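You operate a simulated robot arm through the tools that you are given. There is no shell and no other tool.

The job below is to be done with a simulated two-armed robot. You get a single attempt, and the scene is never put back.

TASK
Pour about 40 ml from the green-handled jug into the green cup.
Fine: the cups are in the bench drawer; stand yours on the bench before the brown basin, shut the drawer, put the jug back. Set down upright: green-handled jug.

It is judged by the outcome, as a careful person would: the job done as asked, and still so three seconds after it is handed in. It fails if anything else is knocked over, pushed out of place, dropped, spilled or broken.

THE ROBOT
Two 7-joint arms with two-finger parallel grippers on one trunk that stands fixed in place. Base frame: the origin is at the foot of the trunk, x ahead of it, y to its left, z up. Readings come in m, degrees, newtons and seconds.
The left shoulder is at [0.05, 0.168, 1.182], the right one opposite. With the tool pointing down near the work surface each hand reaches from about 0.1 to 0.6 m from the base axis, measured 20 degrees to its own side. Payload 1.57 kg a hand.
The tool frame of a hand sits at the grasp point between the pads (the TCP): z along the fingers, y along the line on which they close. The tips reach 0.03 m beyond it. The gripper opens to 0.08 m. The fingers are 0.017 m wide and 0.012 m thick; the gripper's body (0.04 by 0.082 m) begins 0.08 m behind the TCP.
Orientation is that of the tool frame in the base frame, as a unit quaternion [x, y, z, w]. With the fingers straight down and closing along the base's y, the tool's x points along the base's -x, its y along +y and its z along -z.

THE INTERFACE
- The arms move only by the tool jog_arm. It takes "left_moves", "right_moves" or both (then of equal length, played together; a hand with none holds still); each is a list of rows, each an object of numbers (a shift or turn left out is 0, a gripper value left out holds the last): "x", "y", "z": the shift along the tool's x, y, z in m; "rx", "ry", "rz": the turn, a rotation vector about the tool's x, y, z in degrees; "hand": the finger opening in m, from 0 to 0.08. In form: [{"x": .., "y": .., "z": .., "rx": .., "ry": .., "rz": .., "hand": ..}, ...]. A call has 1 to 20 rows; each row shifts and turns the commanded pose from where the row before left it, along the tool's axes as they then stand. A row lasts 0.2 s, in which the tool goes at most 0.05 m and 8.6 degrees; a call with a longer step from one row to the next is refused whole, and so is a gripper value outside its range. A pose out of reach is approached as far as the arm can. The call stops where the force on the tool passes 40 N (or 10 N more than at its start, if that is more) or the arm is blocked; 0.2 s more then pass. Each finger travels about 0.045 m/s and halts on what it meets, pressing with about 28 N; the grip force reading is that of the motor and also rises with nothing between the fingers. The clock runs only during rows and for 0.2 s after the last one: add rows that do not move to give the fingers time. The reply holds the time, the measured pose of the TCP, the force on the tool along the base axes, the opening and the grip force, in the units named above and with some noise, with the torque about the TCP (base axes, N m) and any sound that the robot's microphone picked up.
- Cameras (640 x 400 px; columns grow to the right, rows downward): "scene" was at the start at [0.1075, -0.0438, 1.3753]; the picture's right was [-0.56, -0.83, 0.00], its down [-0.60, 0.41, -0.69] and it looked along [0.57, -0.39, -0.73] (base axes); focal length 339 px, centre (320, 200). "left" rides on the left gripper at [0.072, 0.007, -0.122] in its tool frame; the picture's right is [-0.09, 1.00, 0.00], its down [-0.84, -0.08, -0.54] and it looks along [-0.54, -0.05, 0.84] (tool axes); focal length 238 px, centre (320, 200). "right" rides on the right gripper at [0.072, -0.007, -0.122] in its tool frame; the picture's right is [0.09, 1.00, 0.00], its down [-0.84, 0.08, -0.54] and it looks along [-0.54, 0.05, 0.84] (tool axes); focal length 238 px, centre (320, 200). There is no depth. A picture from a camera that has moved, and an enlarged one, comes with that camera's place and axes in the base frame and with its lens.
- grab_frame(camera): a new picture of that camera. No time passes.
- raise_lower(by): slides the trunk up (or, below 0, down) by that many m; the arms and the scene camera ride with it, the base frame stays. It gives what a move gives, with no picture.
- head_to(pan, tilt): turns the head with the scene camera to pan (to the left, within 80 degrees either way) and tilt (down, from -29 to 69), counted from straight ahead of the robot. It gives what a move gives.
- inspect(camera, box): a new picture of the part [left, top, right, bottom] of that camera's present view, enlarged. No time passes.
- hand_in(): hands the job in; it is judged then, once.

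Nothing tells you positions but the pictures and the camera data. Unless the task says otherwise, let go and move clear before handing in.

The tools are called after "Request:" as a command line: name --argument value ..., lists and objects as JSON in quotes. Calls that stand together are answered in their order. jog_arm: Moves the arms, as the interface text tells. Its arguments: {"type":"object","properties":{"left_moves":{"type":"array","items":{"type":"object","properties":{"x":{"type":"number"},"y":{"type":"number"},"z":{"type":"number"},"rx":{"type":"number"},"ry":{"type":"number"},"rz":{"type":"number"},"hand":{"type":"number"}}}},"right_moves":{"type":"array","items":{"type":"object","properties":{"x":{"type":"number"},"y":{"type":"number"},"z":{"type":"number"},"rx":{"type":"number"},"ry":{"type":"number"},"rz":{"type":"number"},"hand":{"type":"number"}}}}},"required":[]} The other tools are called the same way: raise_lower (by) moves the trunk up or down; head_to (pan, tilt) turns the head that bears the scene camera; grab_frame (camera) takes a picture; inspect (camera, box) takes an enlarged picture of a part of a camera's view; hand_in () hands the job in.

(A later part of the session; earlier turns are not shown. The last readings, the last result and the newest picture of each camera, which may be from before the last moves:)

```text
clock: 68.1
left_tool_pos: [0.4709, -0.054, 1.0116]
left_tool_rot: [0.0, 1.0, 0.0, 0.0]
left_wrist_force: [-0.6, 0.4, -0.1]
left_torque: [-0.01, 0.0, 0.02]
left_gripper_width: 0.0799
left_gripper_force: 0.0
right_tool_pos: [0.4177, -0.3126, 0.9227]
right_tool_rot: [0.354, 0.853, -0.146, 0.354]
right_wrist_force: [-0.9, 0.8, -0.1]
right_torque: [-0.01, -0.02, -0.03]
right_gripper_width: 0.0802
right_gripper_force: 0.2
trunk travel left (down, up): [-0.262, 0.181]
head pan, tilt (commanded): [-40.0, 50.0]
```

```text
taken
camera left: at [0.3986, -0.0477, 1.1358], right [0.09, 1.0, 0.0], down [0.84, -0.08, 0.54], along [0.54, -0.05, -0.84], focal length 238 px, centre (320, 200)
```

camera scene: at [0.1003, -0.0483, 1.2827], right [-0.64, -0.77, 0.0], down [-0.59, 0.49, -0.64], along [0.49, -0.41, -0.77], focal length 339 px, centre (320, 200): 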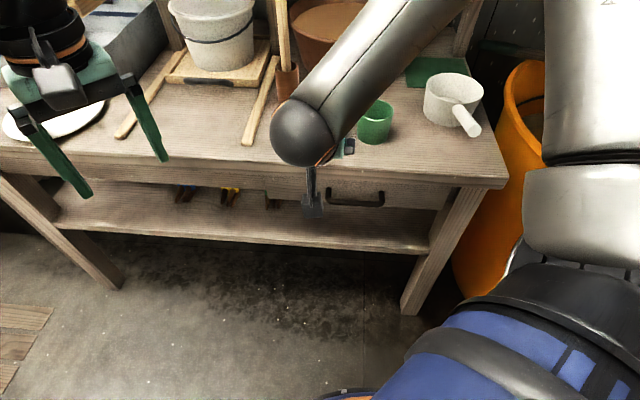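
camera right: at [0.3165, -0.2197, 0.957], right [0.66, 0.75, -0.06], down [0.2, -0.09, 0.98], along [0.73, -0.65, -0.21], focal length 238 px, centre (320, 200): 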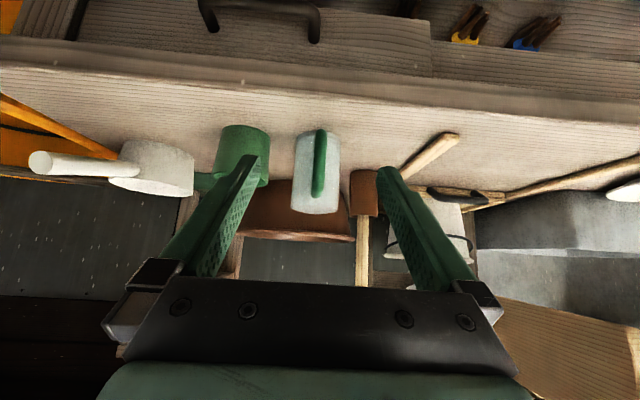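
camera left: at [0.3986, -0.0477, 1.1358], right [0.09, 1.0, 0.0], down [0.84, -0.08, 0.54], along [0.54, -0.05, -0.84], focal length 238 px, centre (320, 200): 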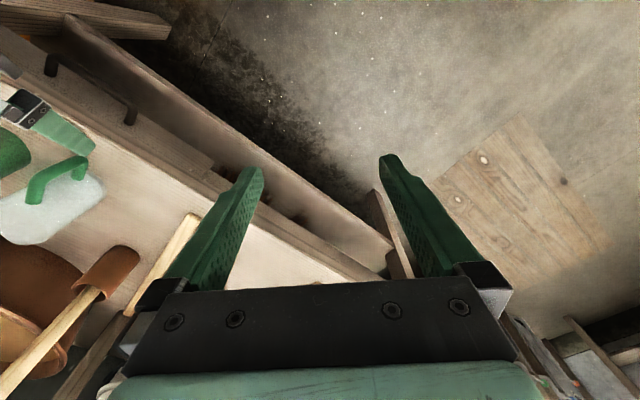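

Request:
inspect --camera "right" --box '[200, 100, 360, 240]'

Request:
inspect --camera "left" --box '[0, 80, 180, 260]'

```text
2.86 times, centred on (280, 170) of right
camera zoom: at [0.3165, -0.2197, 0.957], right [0.66, 0.75, -0.06], down [0.2, -0.09, 0.98], along [0.73, -0.65, -0.21], focal length 681 px, centre (434, 286)
```

zoom: 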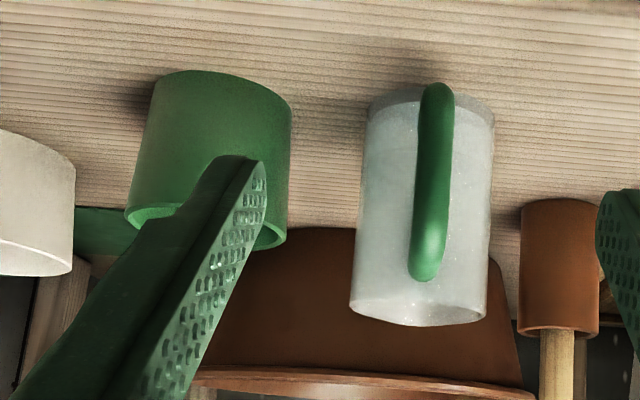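

```text
2.22 times, centred on (90, 170) of left
camera zoom: at [0.3986, -0.0477, 1.1358], right [0.09, 1.0, 0.0], down [0.84, -0.08, 0.54], along [0.54, -0.05, -0.84], focal length 530 px, centre (831, 267)
```

zoom: 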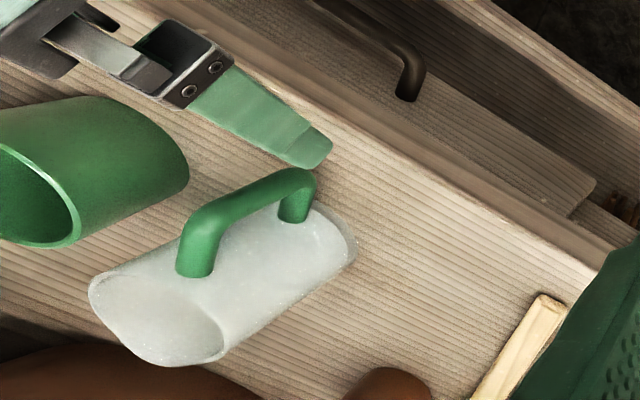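

I can't see the water level from here. I'll lift the hand to look down into the jug, which also checks the reach over that area.

Request:
jog_arm --right_moves '[{"x": -0.032, "z": -0.032}, {"x": -0.032, "z": -0.032}, {"x": -0.032, "z": -0.032}, {"ry": 7.5}, {"ry": 7.5}, {"ry": 7.5}, {"ry": 7.5}, {"ry": 7.5}, {"ry": 7.5}, {"x": -0.04}, {"x": -0.04}, {"x": -0.04}, {}]'

Request:
grab_frame --camera "right"

```text
clock: 70.9
left_tool_pos: [0.4716, -0.0553, 1.0121]
left_tool_rot: [0.0, 1.0, 0.0, 0.0]
left_wrist_force: [-0.7, 0.7, 0.0]
left_torque: [0.01, 0.0, -0.02]
left_gripper_width: 0.0801
left_gripper_force: 0.2
right_tool_pos: [0.5023, -0.3973, 1.0573]
right_tool_rot: [0.382, 0.924, 0.001, -0.001]
right_wrist_force: [0.3, -0.3, 0.0]
right_torque: [0.0, -0.01, -0.01]
right_gripper_width: 0.08
right_gripper_force: 0.1
trunk travel left (down, up): [-0.262, 0.181]
head pan, tilt (commanded): [-40.0, 50.0]
```

```text
taken
camera right: at [0.4479, -0.3512, 1.1793], right [0.64, 0.77, 0.0], down [0.65, -0.54, 0.54], along [0.42, -0.34, -0.84], focal length 238 px, centre (320, 200)
```

right: 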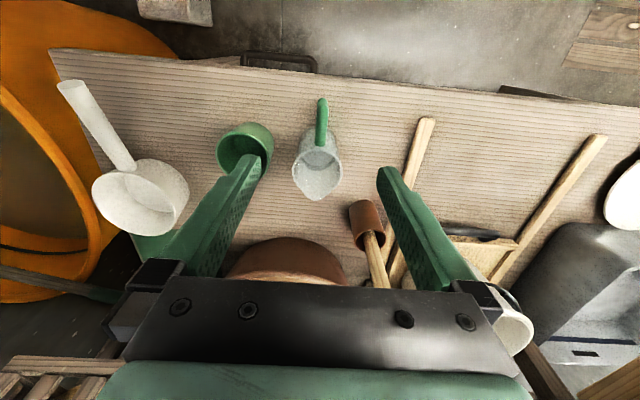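

Request:
inspect --camera "right" --box '[270, 80, 370, 220]'

Request:
inspect --camera "right" --box '[200, 100, 300, 200]'

```text
2.86 times, centred on (320, 150) of right
camera zoom: at [0.4479, -0.3512, 1.1793], right [0.64, 0.77, 0.0], down [0.65, -0.54, 0.54], along [0.42, -0.34, -0.84], focal length 681 px, centre (320, 343)
```

zoom: 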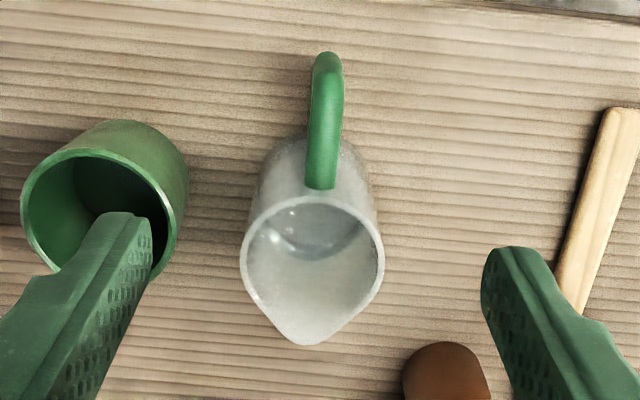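

```text
4.00 times, centred on (250, 150) of right
camera zoom: at [0.4479, -0.3512, 1.1793], right [0.64, 0.77, 0.0], down [0.65, -0.54, 0.54], along [0.42, -0.34, -0.84], focal length 953 px, centre (600, 400)
```

zoom: 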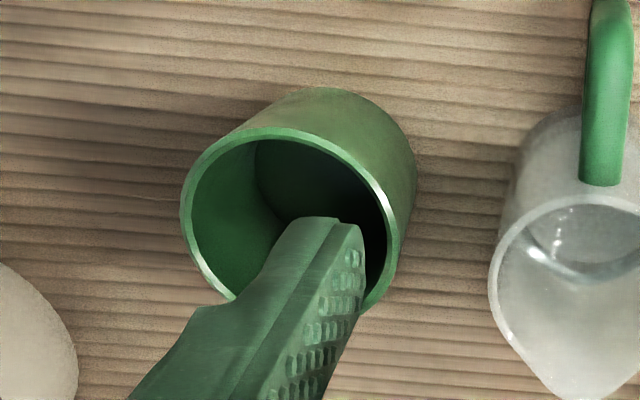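

The water surface is visible inside the jug: its far edge shows roughly 3 cm above the jug's base (about 90–100 ml). I'll magnify to pin the levels down before pouring.

Request:
inspect --camera "right" --box '[298, 130, 342, 206]'

Request:
inspect --camera "left" --box '[0, 170, 120, 250]'

```text
5.26 times, centred on (320, 168) of right
camera zoom: at [0.4479, -0.3512, 1.1793], right [0.64, 0.77, 0.0], down [0.65, -0.54, 0.54], along [0.42, -0.34, -0.84], focal length 1254 px, centre (320, 368)
```

zoom: 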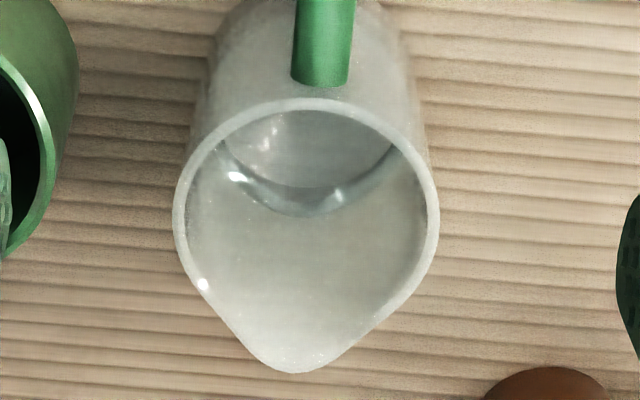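

```text
5.00 times, centred on (60, 210) of left
camera zoom: at [0.3986, -0.0476, 1.1359], right [0.09, 1.0, 0.0], down [0.84, -0.08, 0.54], along [0.54, -0.05, -0.84], focal length 1192 px, centre (1620, 150)
```

zoom: 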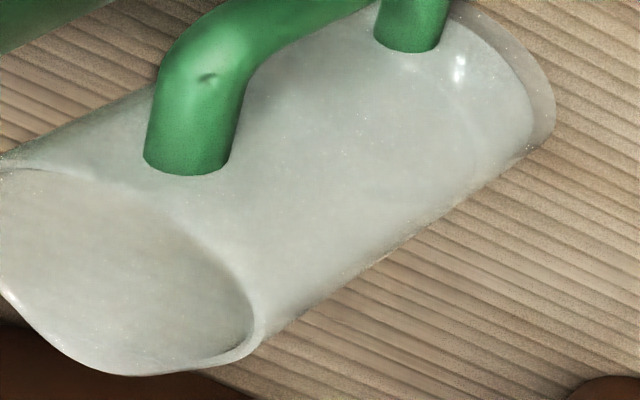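

Jug inner radius ≈29 mm with ≈33 mm of water, so roughly 86 ml; 40 ml means about a 15 mm drop in the jug. Now I'll line up on the handle, fingers 30° below horizontal and closing across the bar.

Request:
jog_arm --right_moves '[{"x": 0.04, "hand": 0.05}, {"ry": -7.5}, {"ry": -7.5}, {"ry": -7.5}, {"ry": -7.5}, {"ry": -7.5}, {"ry": -7.5}, {"ry": -7.5}, {"ry": -7.5}, {"x": 0.0377, "y": 0.001, "z": 0.0122}, {"x": 0.0377, "y": 0.001, "z": 0.0122}, {"x": 0.0377, "y": 0.001, "z": 0.0122}, {"x": 0.0377, "y": 0.001, "z": 0.0122}, {}]'

Request:
grab_frame --camera "right"

Request:
grab_frame --camera "left"

Request:
grab_frame --camera "scene"

```text
clock: 73.9
left_tool_pos: [0.4711, -0.0559, 1.0136]
left_tool_rot: [0.0, 1.0, 0.0, 0.001]
left_wrist_force: [0.3, 0.2, 0.6]
left_torque: [0.01, 0.0, 0.01]
left_gripper_width: 0.0799
left_gripper_force: 0.0
right_tool_pos: [0.4537, -0.3425, 0.9015]
right_tool_rot: [0.332, 0.8, -0.191, 0.462]
right_wrist_force: [-0.7, 0.3, 0.0]
right_torque: [-0.02, -0.01, -0.01]
right_gripper_width: 0.05
right_gripper_force: 0.1
trunk travel left (down, up): [-0.262, 0.181]
head pan, tilt (commanded): [-40.0, 50.0]
```

```text
taken
camera right: at [0.3496, -0.2461, 0.9002], right [0.67, 0.74, -0.08], down [0.02, 0.09, 1.0], along [0.74, -0.67, 0.05], focal length 238 px, centre (320, 200)
```

right: 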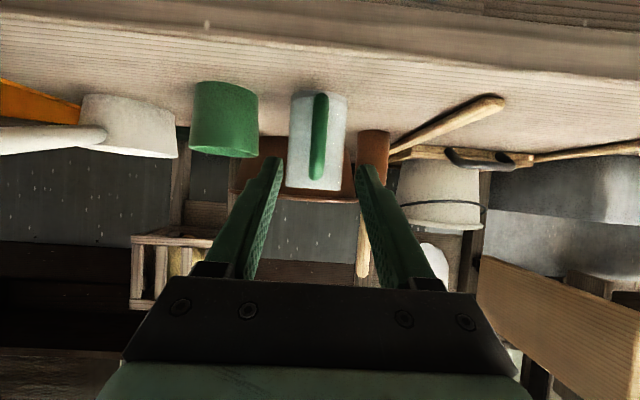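

```text
taken
camera left: at [0.3986, -0.0477, 1.1358], right [0.09, 1.0, 0.0], down [0.84, -0.08, 0.54], along [0.54, -0.05, -0.84], focal length 238 px, centre (320, 200)
```

left: 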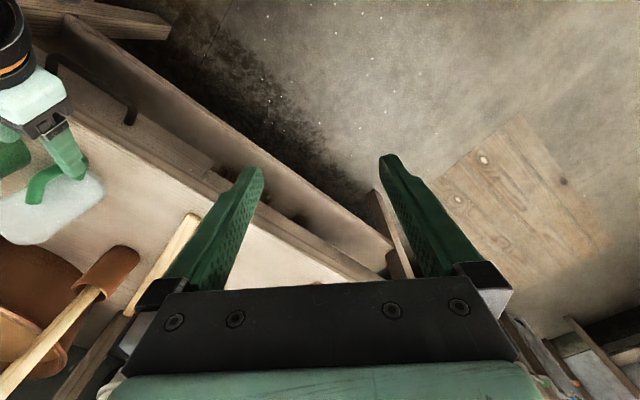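

```text
taken
camera scene: at [0.1003, -0.0483, 1.2827], right [-0.64, -0.77, 0.0], down [-0.59, 0.49, -0.64], along [0.49, -0.41, -0.77], focal length 339 px, centre (320, 200)
```

scene: 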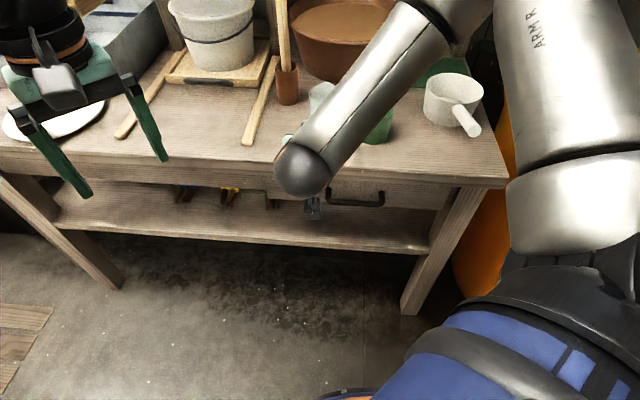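

Handle is centred between the fingers (bar z≈0.82–0.89). Advancing onto it.

Request:
jog_arm --right_moves '[{"x": 0.001, "z": 0.02}, {"x": 0.001, "z": 0.02}, {"x": 0.001, "z": 0.015}, {}]'

Request:
grab_frame --camera "right"

Request:
inspect --camera "left" --box '[0, 80, 180, 260]'

```text
clock: 74.9
left_tool_pos: [0.4709, -0.0555, 1.0128]
left_tool_rot: [0.0, 1.0, 0.0, 0.0]
left_wrist_force: [0.4, 0.5, 1.3]
left_torque: [0.01, -0.02, 0.02]
left_gripper_width: 0.08
left_gripper_force: 0.1
right_tool_pos: [0.4858, -0.3742, 0.8723]
right_tool_rot: [0.332, 0.8, -0.191, 0.462]
right_wrist_force: [0.8, 0.1, 0.3]
right_torque: [-0.01, 0.01, 0.01]
right_gripper_width: 0.05
right_gripper_force: 0.1
trunk travel left (down, up): [-0.262, 0.181]
head pan, tilt (commanded): [-40.0, 50.0]
```

```text
taken
camera right: at [0.3821, -0.2783, 0.8707], right [0.67, 0.74, -0.08], down [0.02, 0.09, 1.0], along [0.74, -0.67, 0.05], focal length 238 px, centre (320, 200)
```

right: 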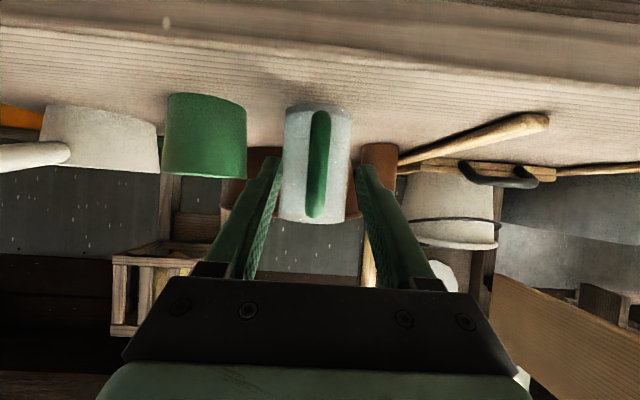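

```text
2.22 times, centred on (90, 170) of left
camera zoom: at [0.3986, -0.0477, 1.1358], right [0.09, 1.0, 0.0], down [0.84, -0.08, 0.54], along [0.54, -0.05, -0.84], focal length 530 px, centre (831, 267)
```

zoom: 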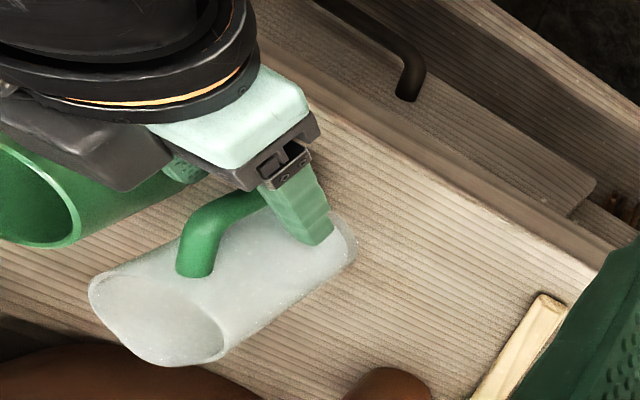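

Request:
jog_arm --right_moves '[{"z": 0.011}, {"z": 0.011}, {}, {"hand": 0.0}, {}, {}, {}, {}]'

Request:
grab_frame --camera "right"

Request:
inspect --camera "left" --box '[0, 80, 180, 260]'

```text
clock: 76.7
left_tool_pos: [0.4721, -0.0539, 1.012]
left_tool_rot: [0.0, 1.0, 0.0, 0.0]
left_wrist_force: [0.0, 0.3, 0.5]
left_torque: [0.0, 0.01, 0.0]
left_gripper_width: 0.0803
left_gripper_force: 0.2
right_tool_pos: [0.4986, -0.3884, 0.862]
right_tool_rot: [0.333, 0.8, -0.192, 0.462]
right_wrist_force: [0.3, 0.0, 0.6]
right_torque: [-0.02, 0.0, 0.01]
right_gripper_width: 0.013
right_gripper_force: 27.8
trunk travel left (down, up): [-0.262, 0.181]
head pan, tilt (commanded): [-40.0, 50.0]
```

```text
taken
camera right: at [0.3953, -0.2925, 0.8605], right [0.67, 0.74, -0.08], down [0.02, 0.09, 1.0], along [0.74, -0.67, 0.05], focal length 238 px, centre (320, 200)
```

right: 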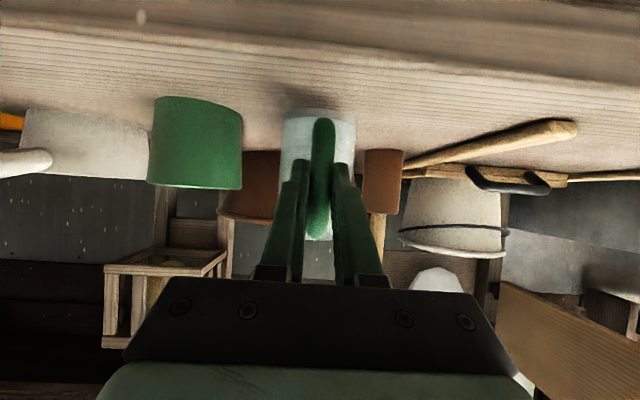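

```text
2.22 times, centred on (90, 170) of left
camera zoom: at [0.3986, -0.0477, 1.1358], right [0.09, 1.0, 0.0], down [0.84, -0.08, 0.54], along [0.54, -0.05, -0.84], focal length 530 px, centre (831, 267)
```

zoom: 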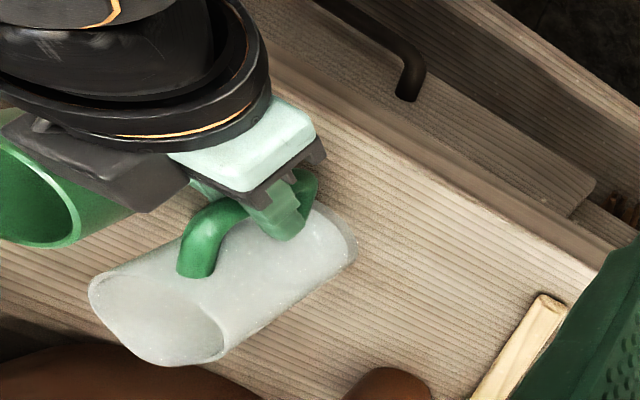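

Handle gripped (13 mm) with the jug undisturbed. A small test lift to check that it holds level.

Request:
jog_arm --right_moves '[{"x": -0.0043, "z": -0.0025}, {"x": -0.0043, "z": -0.0025}, {"x": -0.0043, "z": -0.0025}, {"x": -0.0043, "z": -0.0025}, {}, {}]'

Request:
grab_frame --camera "right"

Request:
inspect --camera "left" --box '[0, 80, 180, 260]'

```text
clock: 78.1
left_tool_pos: [0.4699, -0.0554, 1.0134]
left_tool_rot: [0.001, 1.0, 0.0, 0.0]
left_wrist_force: [0.6, -0.3, -0.1]
left_torque: [0.01, -0.04, -0.01]
left_gripper_width: 0.0799
left_gripper_force: 0.0
right_tool_pos: [0.4982, -0.3885, 0.8793]
right_tool_rot: [0.332, 0.801, -0.19, 0.46]
right_wrist_force: [-0.7, -1.4, -1.7]
right_torque: [0.08, 0.07, -0.02]
right_gripper_width: 0.0133
right_gripper_force: 28.1
trunk travel left (down, up): [-0.262, 0.181]
head pan, tilt (commanded): [-40.0, 50.0]
```

```text
taken
camera right: at [0.3948, -0.2922, 0.8799], right [0.67, 0.74, -0.08], down [0.02, 0.09, 1.0], along [0.74, -0.67, 0.05], focal length 238 px, centre (320, 200)
```

right: 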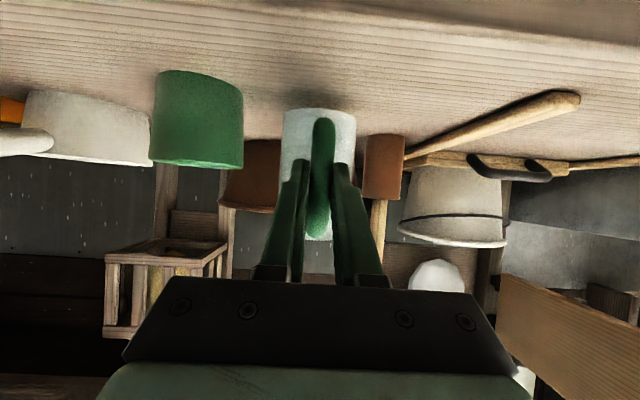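

```text
2.22 times, centred on (90, 170) of left
camera zoom: at [0.3987, -0.0478, 1.1357], right [0.09, 1.0, 0.0], down [0.84, -0.08, 0.54], along [0.54, -0.05, -0.84], focal length 530 px, centre (831, 267)
```

zoom: 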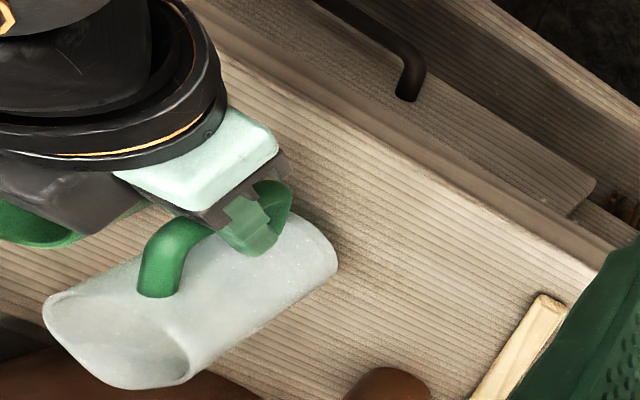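

The jug hangs level and firm (total weight about 1.6 N). Raising it and carrying it across behind the cup.

Request:
jog_arm --right_moves '[{"x": -0.0161, "z": -0.0093}, {"x": -0.0161, "z": -0.0093}, {"x": -0.0161, "z": -0.0093}, {"x": -0.0161, "z": -0.0093}, {"x": -0.0161, "z": -0.0093}, {"x": -0.0161, "z": -0.0093}, {"x": -0.0161, "z": -0.0093}, {"x": 0.0022, "y": -0.0177, "z": -0.0032}, {"x": 0.0022, "y": -0.0177, "z": -0.0032}, {"x": 0.0022, "y": -0.0177, "z": -0.0032}, {"x": 0.0022, "y": -0.0177, "z": -0.0032}, {"x": 0.0022, "y": -0.0177, "z": -0.0032}, {"x": 0.0, "y": -0.0177, "z": -0.003}, {}, {}]'

Request:
grab_frame --camera "right"

Request:
grab_frame --camera "scene"

Request:
grab_frame --camera "left"

```text
clock: 81.3
left_tool_pos: [0.4712, -0.0543, 1.0122]
left_tool_rot: [0.0, 1.0, 0.0, 0.0]
left_wrist_force: [0.4, 0.0, 0.9]
left_torque: [0.02, -0.02, 0.02]
left_gripper_width: 0.0799
left_gripper_force: 0.0
right_tool_pos: [0.4073, -0.4482, 1.0107]
right_tool_rot: [0.331, 0.8, -0.19, 0.463]
right_wrist_force: [0.3, 0.2, -1.2]
right_torque: [0.1, 0.07, 0.01]
right_gripper_width: 0.0131
right_gripper_force: 27.9
trunk travel left (down, up): [-0.262, 0.181]
head pan, tilt (commanded): [-40.0, 50.0]
```

```text
taken
camera right: at [0.3033, -0.3521, 1.0091], right [0.67, 0.74, -0.08], down [0.02, 0.09, 1.0], along [0.74, -0.67, 0.05], focal length 238 px, centre (320, 200)
```

right: 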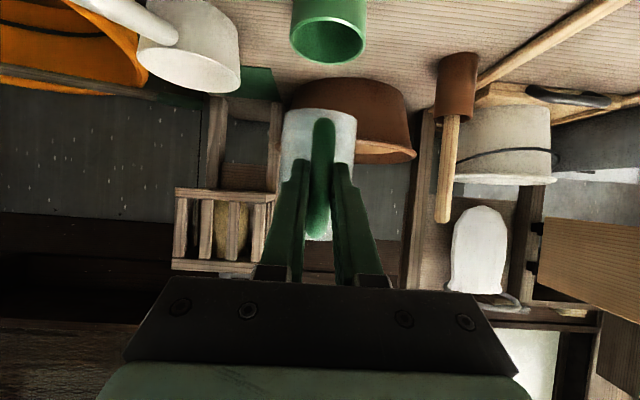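

```text
taken
camera scene: at [0.1004, -0.0484, 1.2826], right [-0.64, -0.77, 0.0], down [-0.59, 0.49, -0.64], along [0.49, -0.41, -0.77], focal length 339 px, centre (320, 200)
```

scene: 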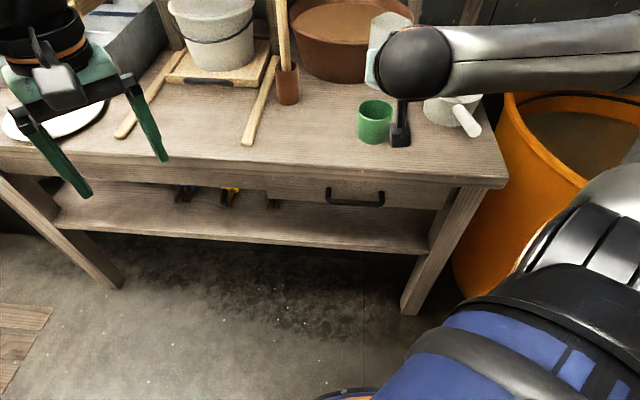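

```text
taken
camera left: at [0.3987, -0.0478, 1.1357], right [0.09, 1.0, 0.0], down [0.84, -0.08, 0.54], along [0.54, -0.05, -0.84], focal length 238 px, centre (320, 200)
```

left: 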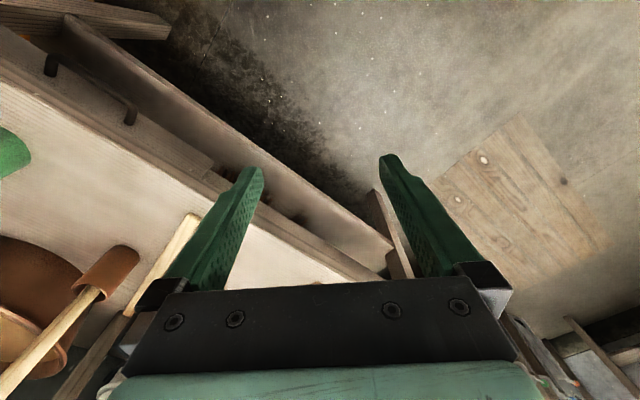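

The jug hangs behind and above the cup, aligned sideways with it. Tilting to 50° — short of the pour angle — to check the alignment of the lip.

Request:
jog_arm --right_moves '[{"ry": 5}, {"ry": 5}, {"ry": 5}, {"ry": 5}, {"ry": 5}, {"ry": 5}, {"ry": 5}, {"ry": 5}, {"ry": 5}, {"ry": 5}, {}, {}]'

Request:
grab_frame --camera "right"

Request:
grab_frame --camera "scene"

```text
clock: 83.9
left_tool_pos: [0.4704, -0.0553, 1.0129]
left_tool_rot: [0.001, 1.0, 0.0, 0.0]
left_wrist_force: [0.1, -0.6, 0.2]
left_torque: [-0.01, -0.01, 0.02]
left_gripper_width: 0.0799
left_gripper_force: 0.2
right_tool_pos: [0.4094, -0.4484, 1.0112]
right_tool_rot: [0.382, 0.92, -0.032, 0.08]
right_wrist_force: [-0.6, -0.7, -2.4]
right_torque: [0.03, -0.02, 0.0]
right_gripper_width: 0.0134
right_gripper_force: 27.7
trunk travel left (down, up): [-0.262, 0.181]
head pan, tilt (commanded): [-40.0, 50.0]
```

```text
taken
camera right: at [0.3399, -0.3878, 1.1187], right [0.64, 0.77, -0.01], down [0.57, -0.46, 0.68], along [0.51, -0.44, -0.73], focal length 238 px, centre (320, 200)
```

right: 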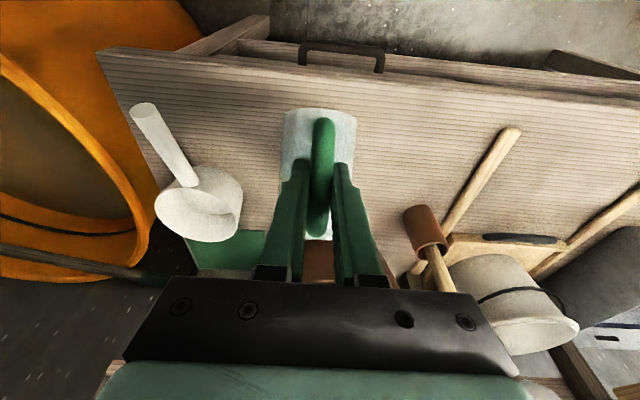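

```text
taken
camera scene: at [0.1004, -0.0484, 1.2826], right [-0.64, -0.77, 0.0], down [-0.59, 0.49, -0.64], along [0.49, -0.41, -0.77], focal length 339 px, centre (320, 200)
```

scene: 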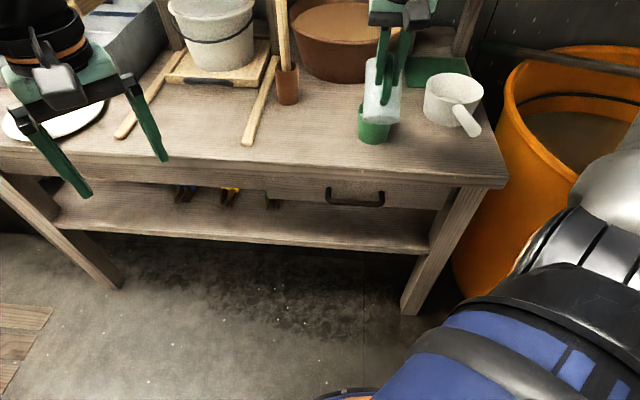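

Geometry puts the lip just above the cup's centre. Lowering slightly and tilting to 58°, just short of the expected start of flow.

Request:
jog_arm --right_moves '[{"x": 0.0042, "z": 0.0125}, {"x": 0.0043, "z": 0.0124}, {"ry": 3}, {"ry": 3}, {"ry": 2}, {}, {}]'

Request:
inspect --camera "scene" --box '[320, 20, 440, 160]'

Request:
grab_frame --camera "right"

```text
clock: 85.5
left_tool_pos: [0.4714, -0.0543, 1.0126]
left_tool_rot: [0.0, 1.0, 0.0, 0.001]
left_wrist_force: [-0.8, -1.0, 0.5]
left_torque: [0.05, -0.01, 0.04]
left_gripper_width: 0.08
left_gripper_force: 0.0
right_tool_pos: [0.4048, -0.4452, 0.9847]
right_tool_rot: [0.383, 0.924, -0.007, 0.016]
right_wrist_force: [-0.3, -0.2, -2.5]
right_torque: [0.01, 0.02, -0.01]
right_gripper_width: 0.013
right_gripper_force: 28.3
trunk travel left (down, up): [-0.262, 0.181]
head pan, tilt (commanded): [-40.0, 50.0]
```

```text
2.86 times, centred on (380, 90) of scene
camera zoom: at [0.1004, -0.0484, 1.2826], right [-0.64, -0.77, 0.0], down [-0.59, 0.49, -0.64], along [0.49, -0.41, -0.77], focal length 968 px, centre (149, 514)
```

zoom: 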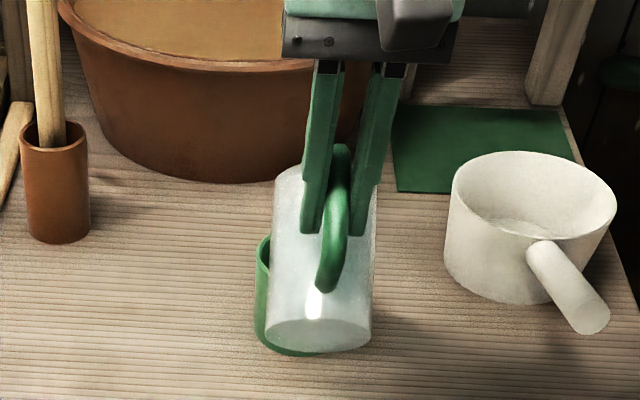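

```text
taken
camera right: at [0.3481, -0.3961, 1.1049], right [0.64, 0.77, 0.0], down [0.63, -0.52, 0.57], along [0.44, -0.37, -0.82], focal length 238 px, centre (320, 200)
```

right: 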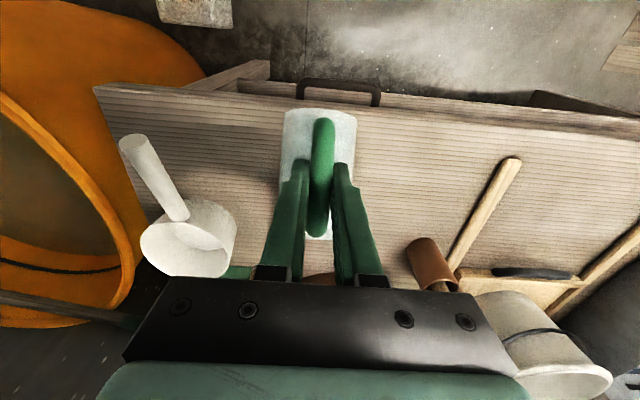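

No flow expected yet. Now creeping the tilt up to 62° and listening.

Request:
jog_arm --right_moves '[{"ry": 1}, {"ry": 1}, {"ry": 1}, {"ry": 1}, {}, {}, {}]'

Request:
inspect --camera "scene" --box '[320, 20, 440, 160]'

```text
clock: 87.1
left_tool_pos: [0.4713, -0.0544, 1.0125]
left_tool_rot: [0.0, 1.0, 0.0, -0.001]
left_wrist_force: [0.1, -0.9, 0.0]
left_torque: [0.0, -0.01, -0.02]
left_gripper_width: 0.0798
left_gripper_force: 0.0
right_tool_pos: [0.4073, -0.4465, 0.9844]
right_tool_rot: [0.383, 0.924, 0.007, -0.017]
right_wrist_force: [-1.2, -0.8, -1.9]
right_torque: [-0.02, -0.02, 0.02]
right_gripper_width: 0.0133
right_gripper_force: 27.9
trunk travel left (down, up): [-0.262, 0.181]
head pan, tilt (commanded): [-40.0, 50.0]
```

```text
2.86 times, centred on (380, 90) of scene
camera zoom: at [0.1004, -0.0484, 1.2826], right [-0.64, -0.77, 0.0], down [-0.59, 0.49, -0.64], along [0.49, -0.41, -0.77], focal length 968 px, centre (149, 514)
```

zoom: 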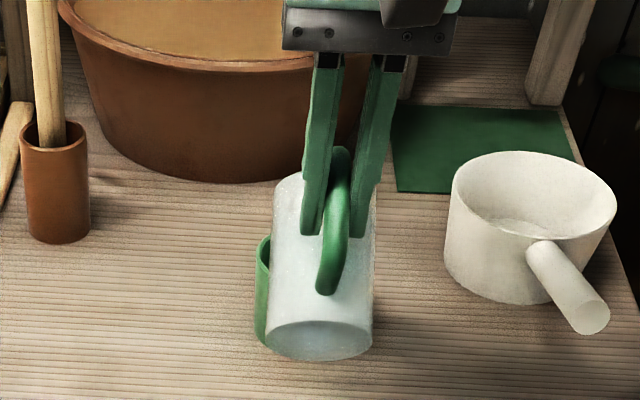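

Request:
inspect --camera "scene" --box '[355, 70, 400, 150]'

Request:
inspect --camera "right" --box '[260, 90, 380, 270]'

```text
5.00 times, centred on (378, 110) of scene
camera zoom: at [0.1004, -0.0484, 1.2826], right [-0.64, -0.77, 0.0], down [-0.59, 0.49, -0.64], along [0.49, -0.41, -0.77], focal length 1694 px, centre (32, 650)
```

zoom: 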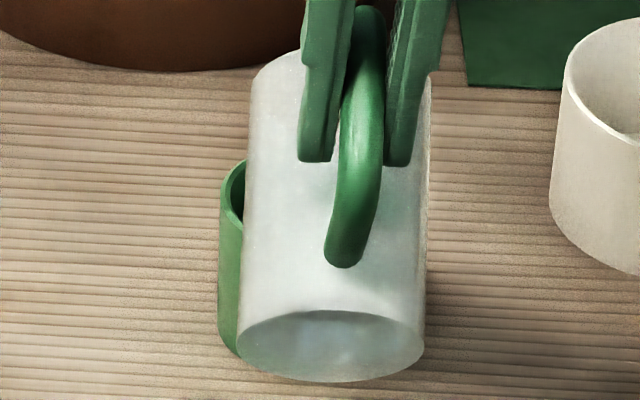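

```text
2.22 times, centred on (320, 180) of right
camera zoom: at [0.3542, -0.4024, 1.1096], right [0.64, 0.77, 0.0], down [0.66, -0.55, 0.51], along [0.4, -0.32, -0.86], focal length 530 px, centre (320, 244)
```

zoom: 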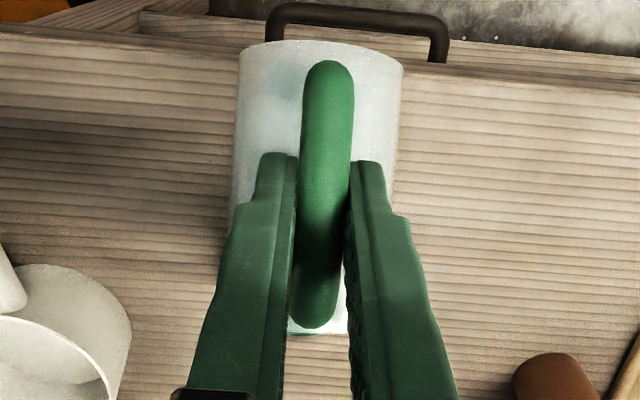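

Request:
jog_arm --right_moves '[{"ry": 1}, {"ry": 1}, {}, {}, {}]'

Request:
inspect --camera "scene" --box '[355, 70, 400, 150]'

```text
clock: 88.3
left_tool_pos: [0.4707, -0.0543, 1.0124]
left_tool_rot: [-0.001, 1.0, 0.0, 0.001]
left_wrist_force: [-0.1, -0.6, -0.1]
left_torque: [0.02, -0.02, 0.01]
left_gripper_width: 0.0799
left_gripper_force: 0.0
right_tool_pos: [0.4059, -0.447, 0.9856]
right_tool_rot: [0.383, 0.923, 0.014, -0.032]
right_wrist_force: [-0.2, -0.1, -1.5]
right_torque: [-0.01, 0.01, 0.03]
right_gripper_width: 0.0131
right_gripper_force: 27.9
trunk travel left (down, up): [-0.262, 0.181]
head pan, tilt (commanded): [-40.0, 50.0]
```

```text
5.00 times, centred on (378, 110) of scene
camera zoom: at [0.1004, -0.0484, 1.2826], right [-0.64, -0.77, 0.0], down [-0.59, 0.49, -0.64], along [0.49, -0.41, -0.77], focal length 1694 px, centre (32, 650)
```

zoom: 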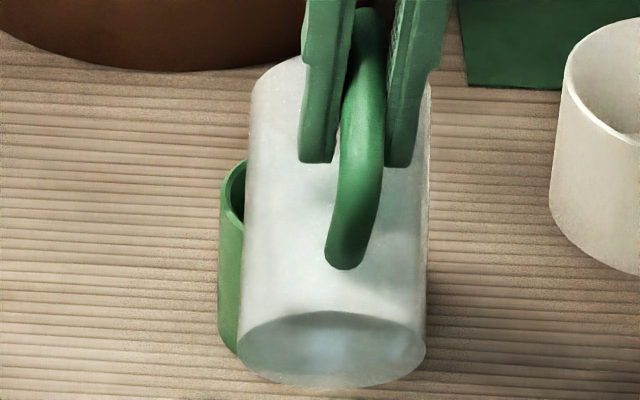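

No sound of pouring yet and my view of the lip is blocked. I'll level back to 45°, lift, and step aside so the wrist camera can look into the cup.

Request:
jog_arm --right_moves '[{"ry": -5}, {"ry": -5}, {"ry": -5}, {"ry": -4}, {"x": -0.0078, "z": -0.029}, {"x": -0.0078, "z": -0.029}, {"y": 0.028}, {"y": 0.028}, {"y": 0.028}, {"y": 0.028}, {"y": 0.028}, {}, {}]'

Request:
grab_frame --camera "right"

Request:
grab_frame --camera "scene"

```text
clock: 91.1
left_tool_pos: [0.471, -0.0546, 1.012]
left_tool_rot: [0.0, 1.0, 0.0, 0.0]
left_wrist_force: [-1.1, 0.2, 0.1]
left_torque: [0.0, -0.02, 0.05]
left_gripper_width: 0.0801
left_gripper_force: 0.1
right_tool_pos: [0.505, -0.3487, 1.0453]
right_tool_rot: [0.379, 0.916, -0.049, 0.12]
right_wrist_force: [-0.4, -0.6, -0.6]
right_torque: [0.01, 0.05, 0.01]
right_gripper_width: 0.0134
right_gripper_force: 27.6
trunk travel left (down, up): [-0.262, 0.181]
head pan, tilt (commanded): [-40.0, 50.0]
```

```text
taken
camera right: at [0.4291, -0.2806, 1.1452], right [0.64, 0.77, -0.02], down [0.53, -0.42, 0.74], along [0.56, -0.49, -0.67], focal length 238 px, centre (320, 200)
```

right: 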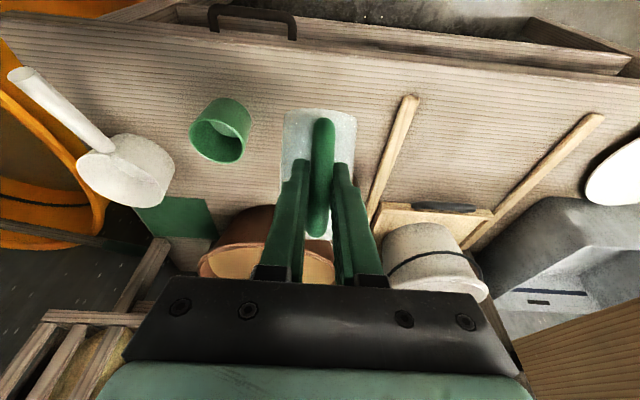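

```text
taken
camera scene: at [0.1004, -0.0484, 1.2826], right [-0.64, -0.77, 0.0], down [-0.59, 0.49, -0.64], along [0.49, -0.41, -0.77], focal length 339 px, centre (320, 200)
```

scene: 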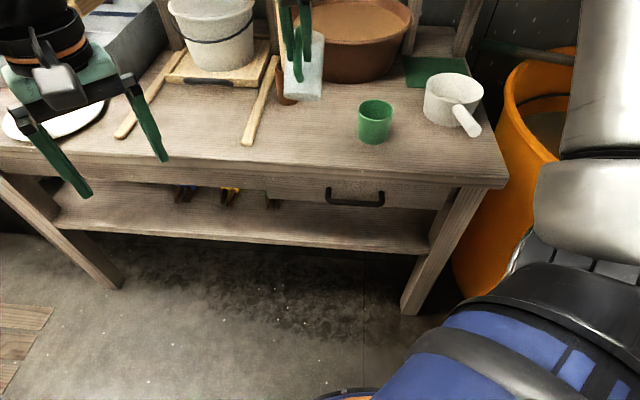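

Request:
inspect --camera "right" --box '[180, 85, 260, 175]'

Request:
inspect --camera "scene" --box '[340, 80, 410, 160]'

```text
4.44 times, centred on (220, 130) of right
camera zoom: at [0.4291, -0.2806, 1.1452], right [0.64, 0.77, -0.02], down [0.53, -0.42, 0.74], along [0.56, -0.49, -0.67], focal length 1059 px, centre (764, 511)
```

zoom: 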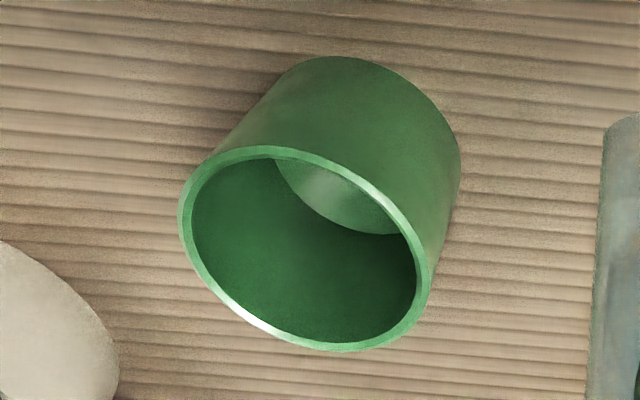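

```text
5.00 times, centred on (375, 120) of scene
camera zoom: at [0.1004, -0.0484, 1.2826], right [-0.64, -0.77, 0.0], down [-0.59, 0.49, -0.64], along [0.49, -0.41, -0.77], focal length 1694 px, centre (45, 600)
```

zoom: 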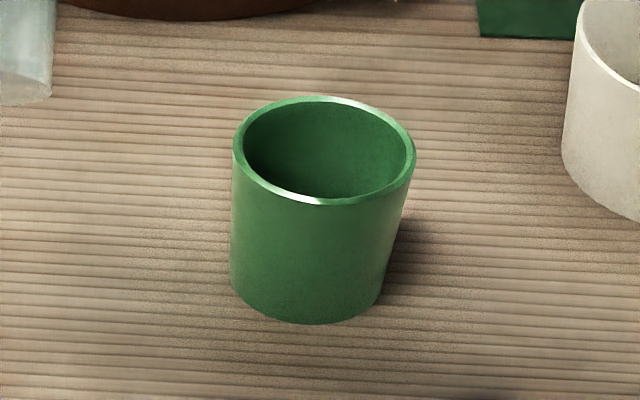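

Request:
inspect --camera "right" --box '[185, 92, 255, 166]'

```text
5.41 times, centred on (220, 129) of right
camera zoom: at [0.4291, -0.2806, 1.1452], right [0.64, 0.77, -0.02], down [0.53, -0.42, 0.74], along [0.56, -0.49, -0.67], focal length 1288 px, centre (860, 584)
```

zoom: 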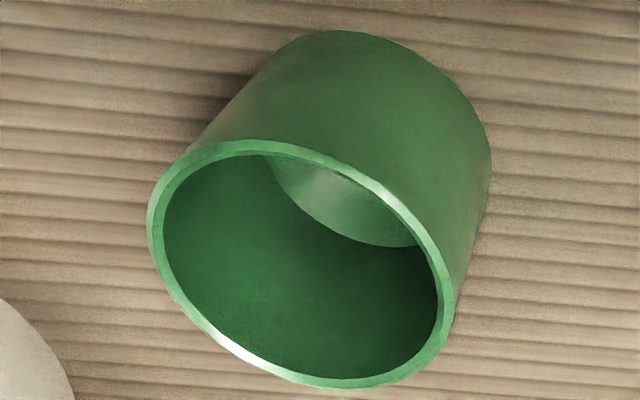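

Reading the cup floor against the earlier empty view, nothing has flowed yet, so the jug holds a bit less than I figured. Back over the cup, and on to a steeper tilt.

Request:
jog_arm --right_moves '[{"y": -0.0274}, {"y": -0.0274}, {"y": -0.0274}, {"y": -0.0274}, {"y": -0.0274}, {"x": 0.0078, "z": 0.029}, {"x": 0.0078, "z": 0.029}, {"ry": 5}, {"ry": 5}, {"ry": 5}, {"ry": 3}, {"ry": 1}, {"ry": 1}, {"ry": 1}, {}, {}, {}]'

Request:
inspect --camera "scene" --box '[340, 60, 410, 150]'

```text
clock: 94.7
left_tool_pos: [0.4712, -0.0552, 1.0134]
left_tool_rot: [0.0, 1.0, -0.001, 0.0]
left_wrist_force: [-0.2, 0.0, -0.2]
left_torque: [0.03, 0.0, 0.0]
left_gripper_width: 0.0801
left_gripper_force: 0.0
right_tool_pos: [0.4088, -0.4427, 0.9852]
right_tool_rot: [0.382, 0.923, 0.021, -0.05]
right_wrist_force: [-0.5, -0.3, -1.6]
right_torque: [0.02, 0.03, 0.0]
right_gripper_width: 0.0132
right_gripper_force: 27.7
trunk travel left (down, up): [-0.262, 0.181]
head pan, tilt (commanded): [-40.0, 50.0]
```

```text
4.44 times, centred on (375, 105) of scene
camera zoom: at [0.1004, -0.0484, 1.2826], right [-0.64, -0.77, 0.0], down [-0.59, 0.49, -0.64], along [0.49, -0.41, -0.77], focal length 1506 px, centre (76, 622)
```

zoom: 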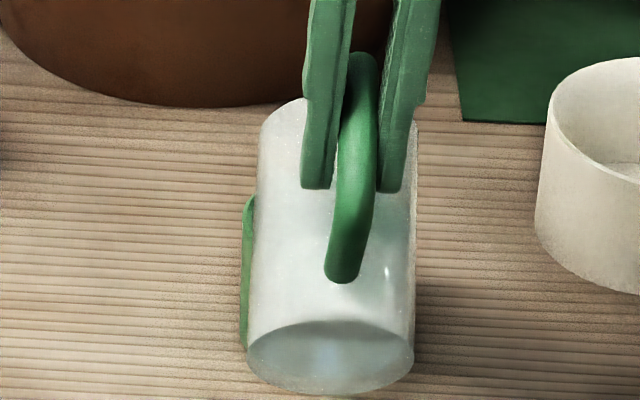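

Request:
jog_arm --right_moves '[{"ry": 1}, {"ry": 1}, {}, {}, {}, {}]'

```text
clock: 96.1
left_tool_pos: [0.4706, -0.0543, 1.012]
left_tool_rot: [0.0, 1.0, 0.0, 0.0]
left_wrist_force: [0.3, -0.3, -0.4]
left_torque: [-0.01, 0.01, -0.03]
left_gripper_width: 0.0799
left_gripper_force: 0.0
right_tool_pos: [0.4085, -0.4426, 0.9844]
right_tool_rot: [0.382, 0.921, 0.027, -0.065]
right_wrist_force: [0.1, 0.3, -1.4]
right_torque: [-0.01, 0.04, 0.0]
right_gripper_width: 0.0131
right_gripper_force: 28.0
trunk travel left (down, up): [-0.262, 0.181]
head pan, tilt (commanded): [-40.0, 50.0]
```

Request:
jog_arm --right_moves '[{"ry": -6}, {"ry": -6}, {"ry": -6}, {"ry": -5}, {"x": -0.0078, "z": -0.029}, {"x": -0.0078, "z": -0.029}, {"y": 0.0274}, {"y": 0.0274}, {"y": 0.0274}, {"y": 0.0274}, {"y": 0.0274}, {}, {}]'

Request:
inspect --camera "right" --box '[185, 92, 255, 166]'

```text
clock: 98.9
left_tool_pos: [0.4718, -0.0547, 1.0132]
left_tool_rot: [0.0, 1.0, 0.0, 0.0]
left_wrist_force: [-0.2, -0.2, -0.2]
left_torque: [0.03, -0.01, 0.02]
left_gripper_width: 0.0801
left_gripper_force: 0.2
right_tool_pos: [0.5041, -0.3452, 1.0448]
right_tool_rot: [0.38, 0.916, -0.049, 0.119]
right_wrist_force: [-0.4, -0.3, -2.5]
right_torque: [0.05, 0.05, -0.03]
right_gripper_width: 0.0135
right_gripper_force: 28.0
trunk travel left (down, up): [-0.262, 0.181]
head pan, tilt (commanded): [-40.0, 50.0]
```

```text
5.41 times, centred on (220, 129) of right
camera zoom: at [0.4298, -0.2789, 1.1441], right [0.64, 0.77, -0.02], down [0.53, -0.42, 0.74], along [0.56, -0.49, -0.67], focal length 1288 px, centre (860, 584)
```

zoom: 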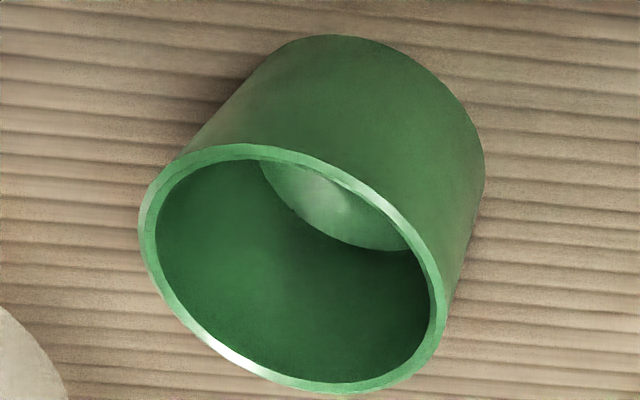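

Still nothing in the cup at 68°. Continuing in small steps: over the cup again, a touch further forward, and up to 71°.

Request:
jog_arm --right_moves '[{"y": -0.0274}, {"y": -0.0274}, {"y": -0.0274}, {"y": -0.0274}, {"y": -0.0274}, {"x": 0.003, "z": 0.0303}, {"x": 0.0029, "z": 0.0303}, {"ry": 6}, {"ry": 6}, {"ry": 6}, {"ry": 5}, {"ry": 1}, {"ry": 1}, {"ry": 1}, {}, {}, {}]'

Request:
grab_frame --camera "scene"

Request:
inspect --camera "scene" --box '[340, 60, 410, 150]'

```text
clock: 102.5
left_tool_pos: [0.4713, -0.0542, 1.013]
left_tool_rot: [0.0, 1.0, -0.001, 0.0]
left_wrist_force: [-0.2, 0.1, -0.3]
left_torque: [-0.02, -0.01, -0.02]
left_gripper_width: 0.0801
left_gripper_force: 0.1
right_tool_pos: [0.4148, -0.45, 0.9852]
right_tool_rot: [0.381, 0.92, 0.037, -0.089]
right_wrist_force: [0.0, 1.2, -1.1]
right_torque: [0.03, 0.01, -0.02]
right_gripper_width: 0.0129
right_gripper_force: 27.5
trunk travel left (down, up): [-0.262, 0.181]
head pan, tilt (commanded): [-40.0, 50.0]
```

```text
taken
camera scene: at [0.1004, -0.0484, 1.2826], right [-0.64, -0.77, 0.0], down [-0.59, 0.49, -0.64], along [0.49, -0.41, -0.77], focal length 339 px, centre (320, 200)
```

scene: 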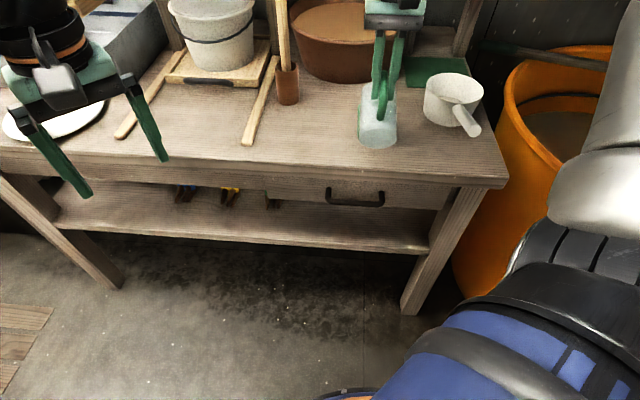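

```text
4.44 times, centred on (375, 105) of scene
camera zoom: at [0.1004, -0.0484, 1.2826], right [-0.64, -0.77, 0.0], down [-0.59, 0.49, -0.64], along [0.49, -0.41, -0.77], focal length 1506 px, centre (76, 622)
```

zoom: 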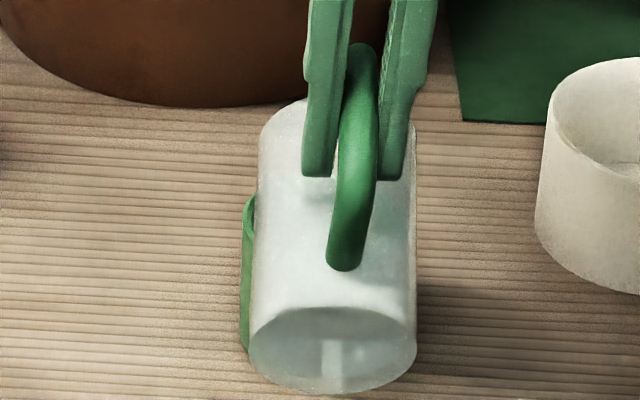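

Something like a thin stream now shows through the jug's base. Levelling back and looking into the cup.

Request:
jog_arm --right_moves '[{"ry": -7}, {"ry": -7}, {"ry": -6}, {"ry": -6}, {"x": -0.003, "z": -0.0303}, {"x": -0.0029, "z": -0.0303}, {"y": 0.0274}, {"y": 0.0274}, {"y": 0.0274}, {"y": 0.0274}, {"y": 0.0274}, {}, {}]'

Request:
inspect --camera "right" --box '[185, 92, 255, 166]'

Request:
grab_frame --camera "right"

```text
clock: 105.3
left_tool_pos: [0.4713, -0.0548, 1.0122]
left_tool_rot: [0.0, 1.0, -0.001, 0.0]
left_wrist_force: [0.1, 0.3, 0.7]
left_torque: [0.0, -0.02, 0.03]
left_gripper_width: 0.08
left_gripper_force: 0.0
right_tool_pos: [0.5048, -0.3471, 1.0455]
right_tool_rot: [0.38, 0.916, -0.05, 0.12]
right_wrist_force: [0.1, 0.2, -1.3]
right_torque: [0.03, 0.02, 0.0]
right_gripper_width: 0.0131
right_gripper_force: 28.7
trunk travel left (down, up): [-0.262, 0.181]
head pan, tilt (commanded): [-40.0, 50.0]
```

```text
5.41 times, centred on (220, 129) of right
camera zoom: at [0.4297, -0.2802, 1.1445], right [0.64, 0.77, -0.02], down [0.53, -0.42, 0.74], along [0.56, -0.49, -0.67], focal length 1288 px, centre (860, 584)
```

zoom: 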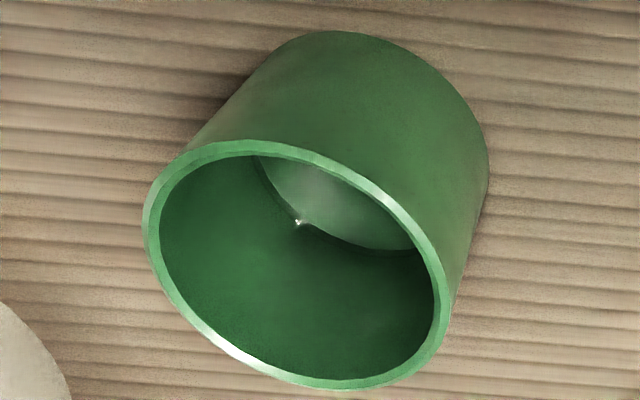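

```text
taken
camera right: at [0.4297, -0.2802, 1.1445], right [0.64, 0.77, -0.02], down [0.53, -0.42, 0.74], along [0.56, -0.49, -0.67], focal length 238 px, centre (320, 200)
```

right: 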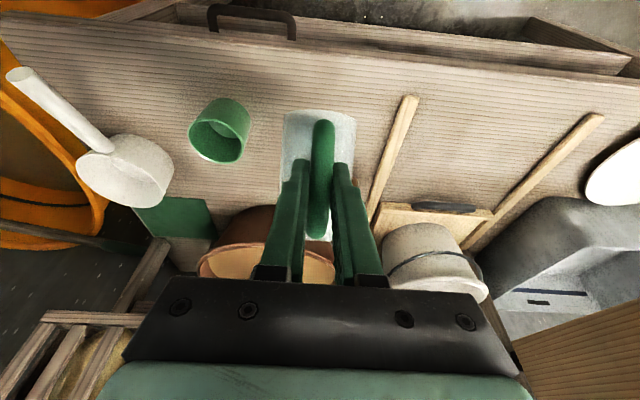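

Request:
inspect --camera "right" --box '[208, 110, 240, 142]'

```text
12.50 times, centred on (224, 126) of right
camera zoom: at [0.4297, -0.2802, 1.1445], right [0.64, 0.77, -0.02], down [0.53, -0.42, 0.74], along [0.56, -0.49, -0.67], focal length 2979 px, centre (1520, 1125)
```

zoom: 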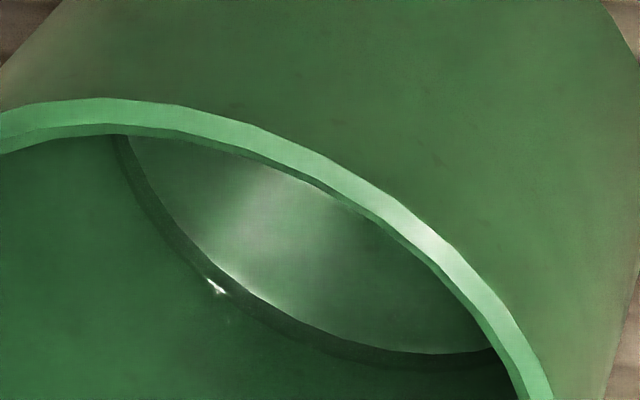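

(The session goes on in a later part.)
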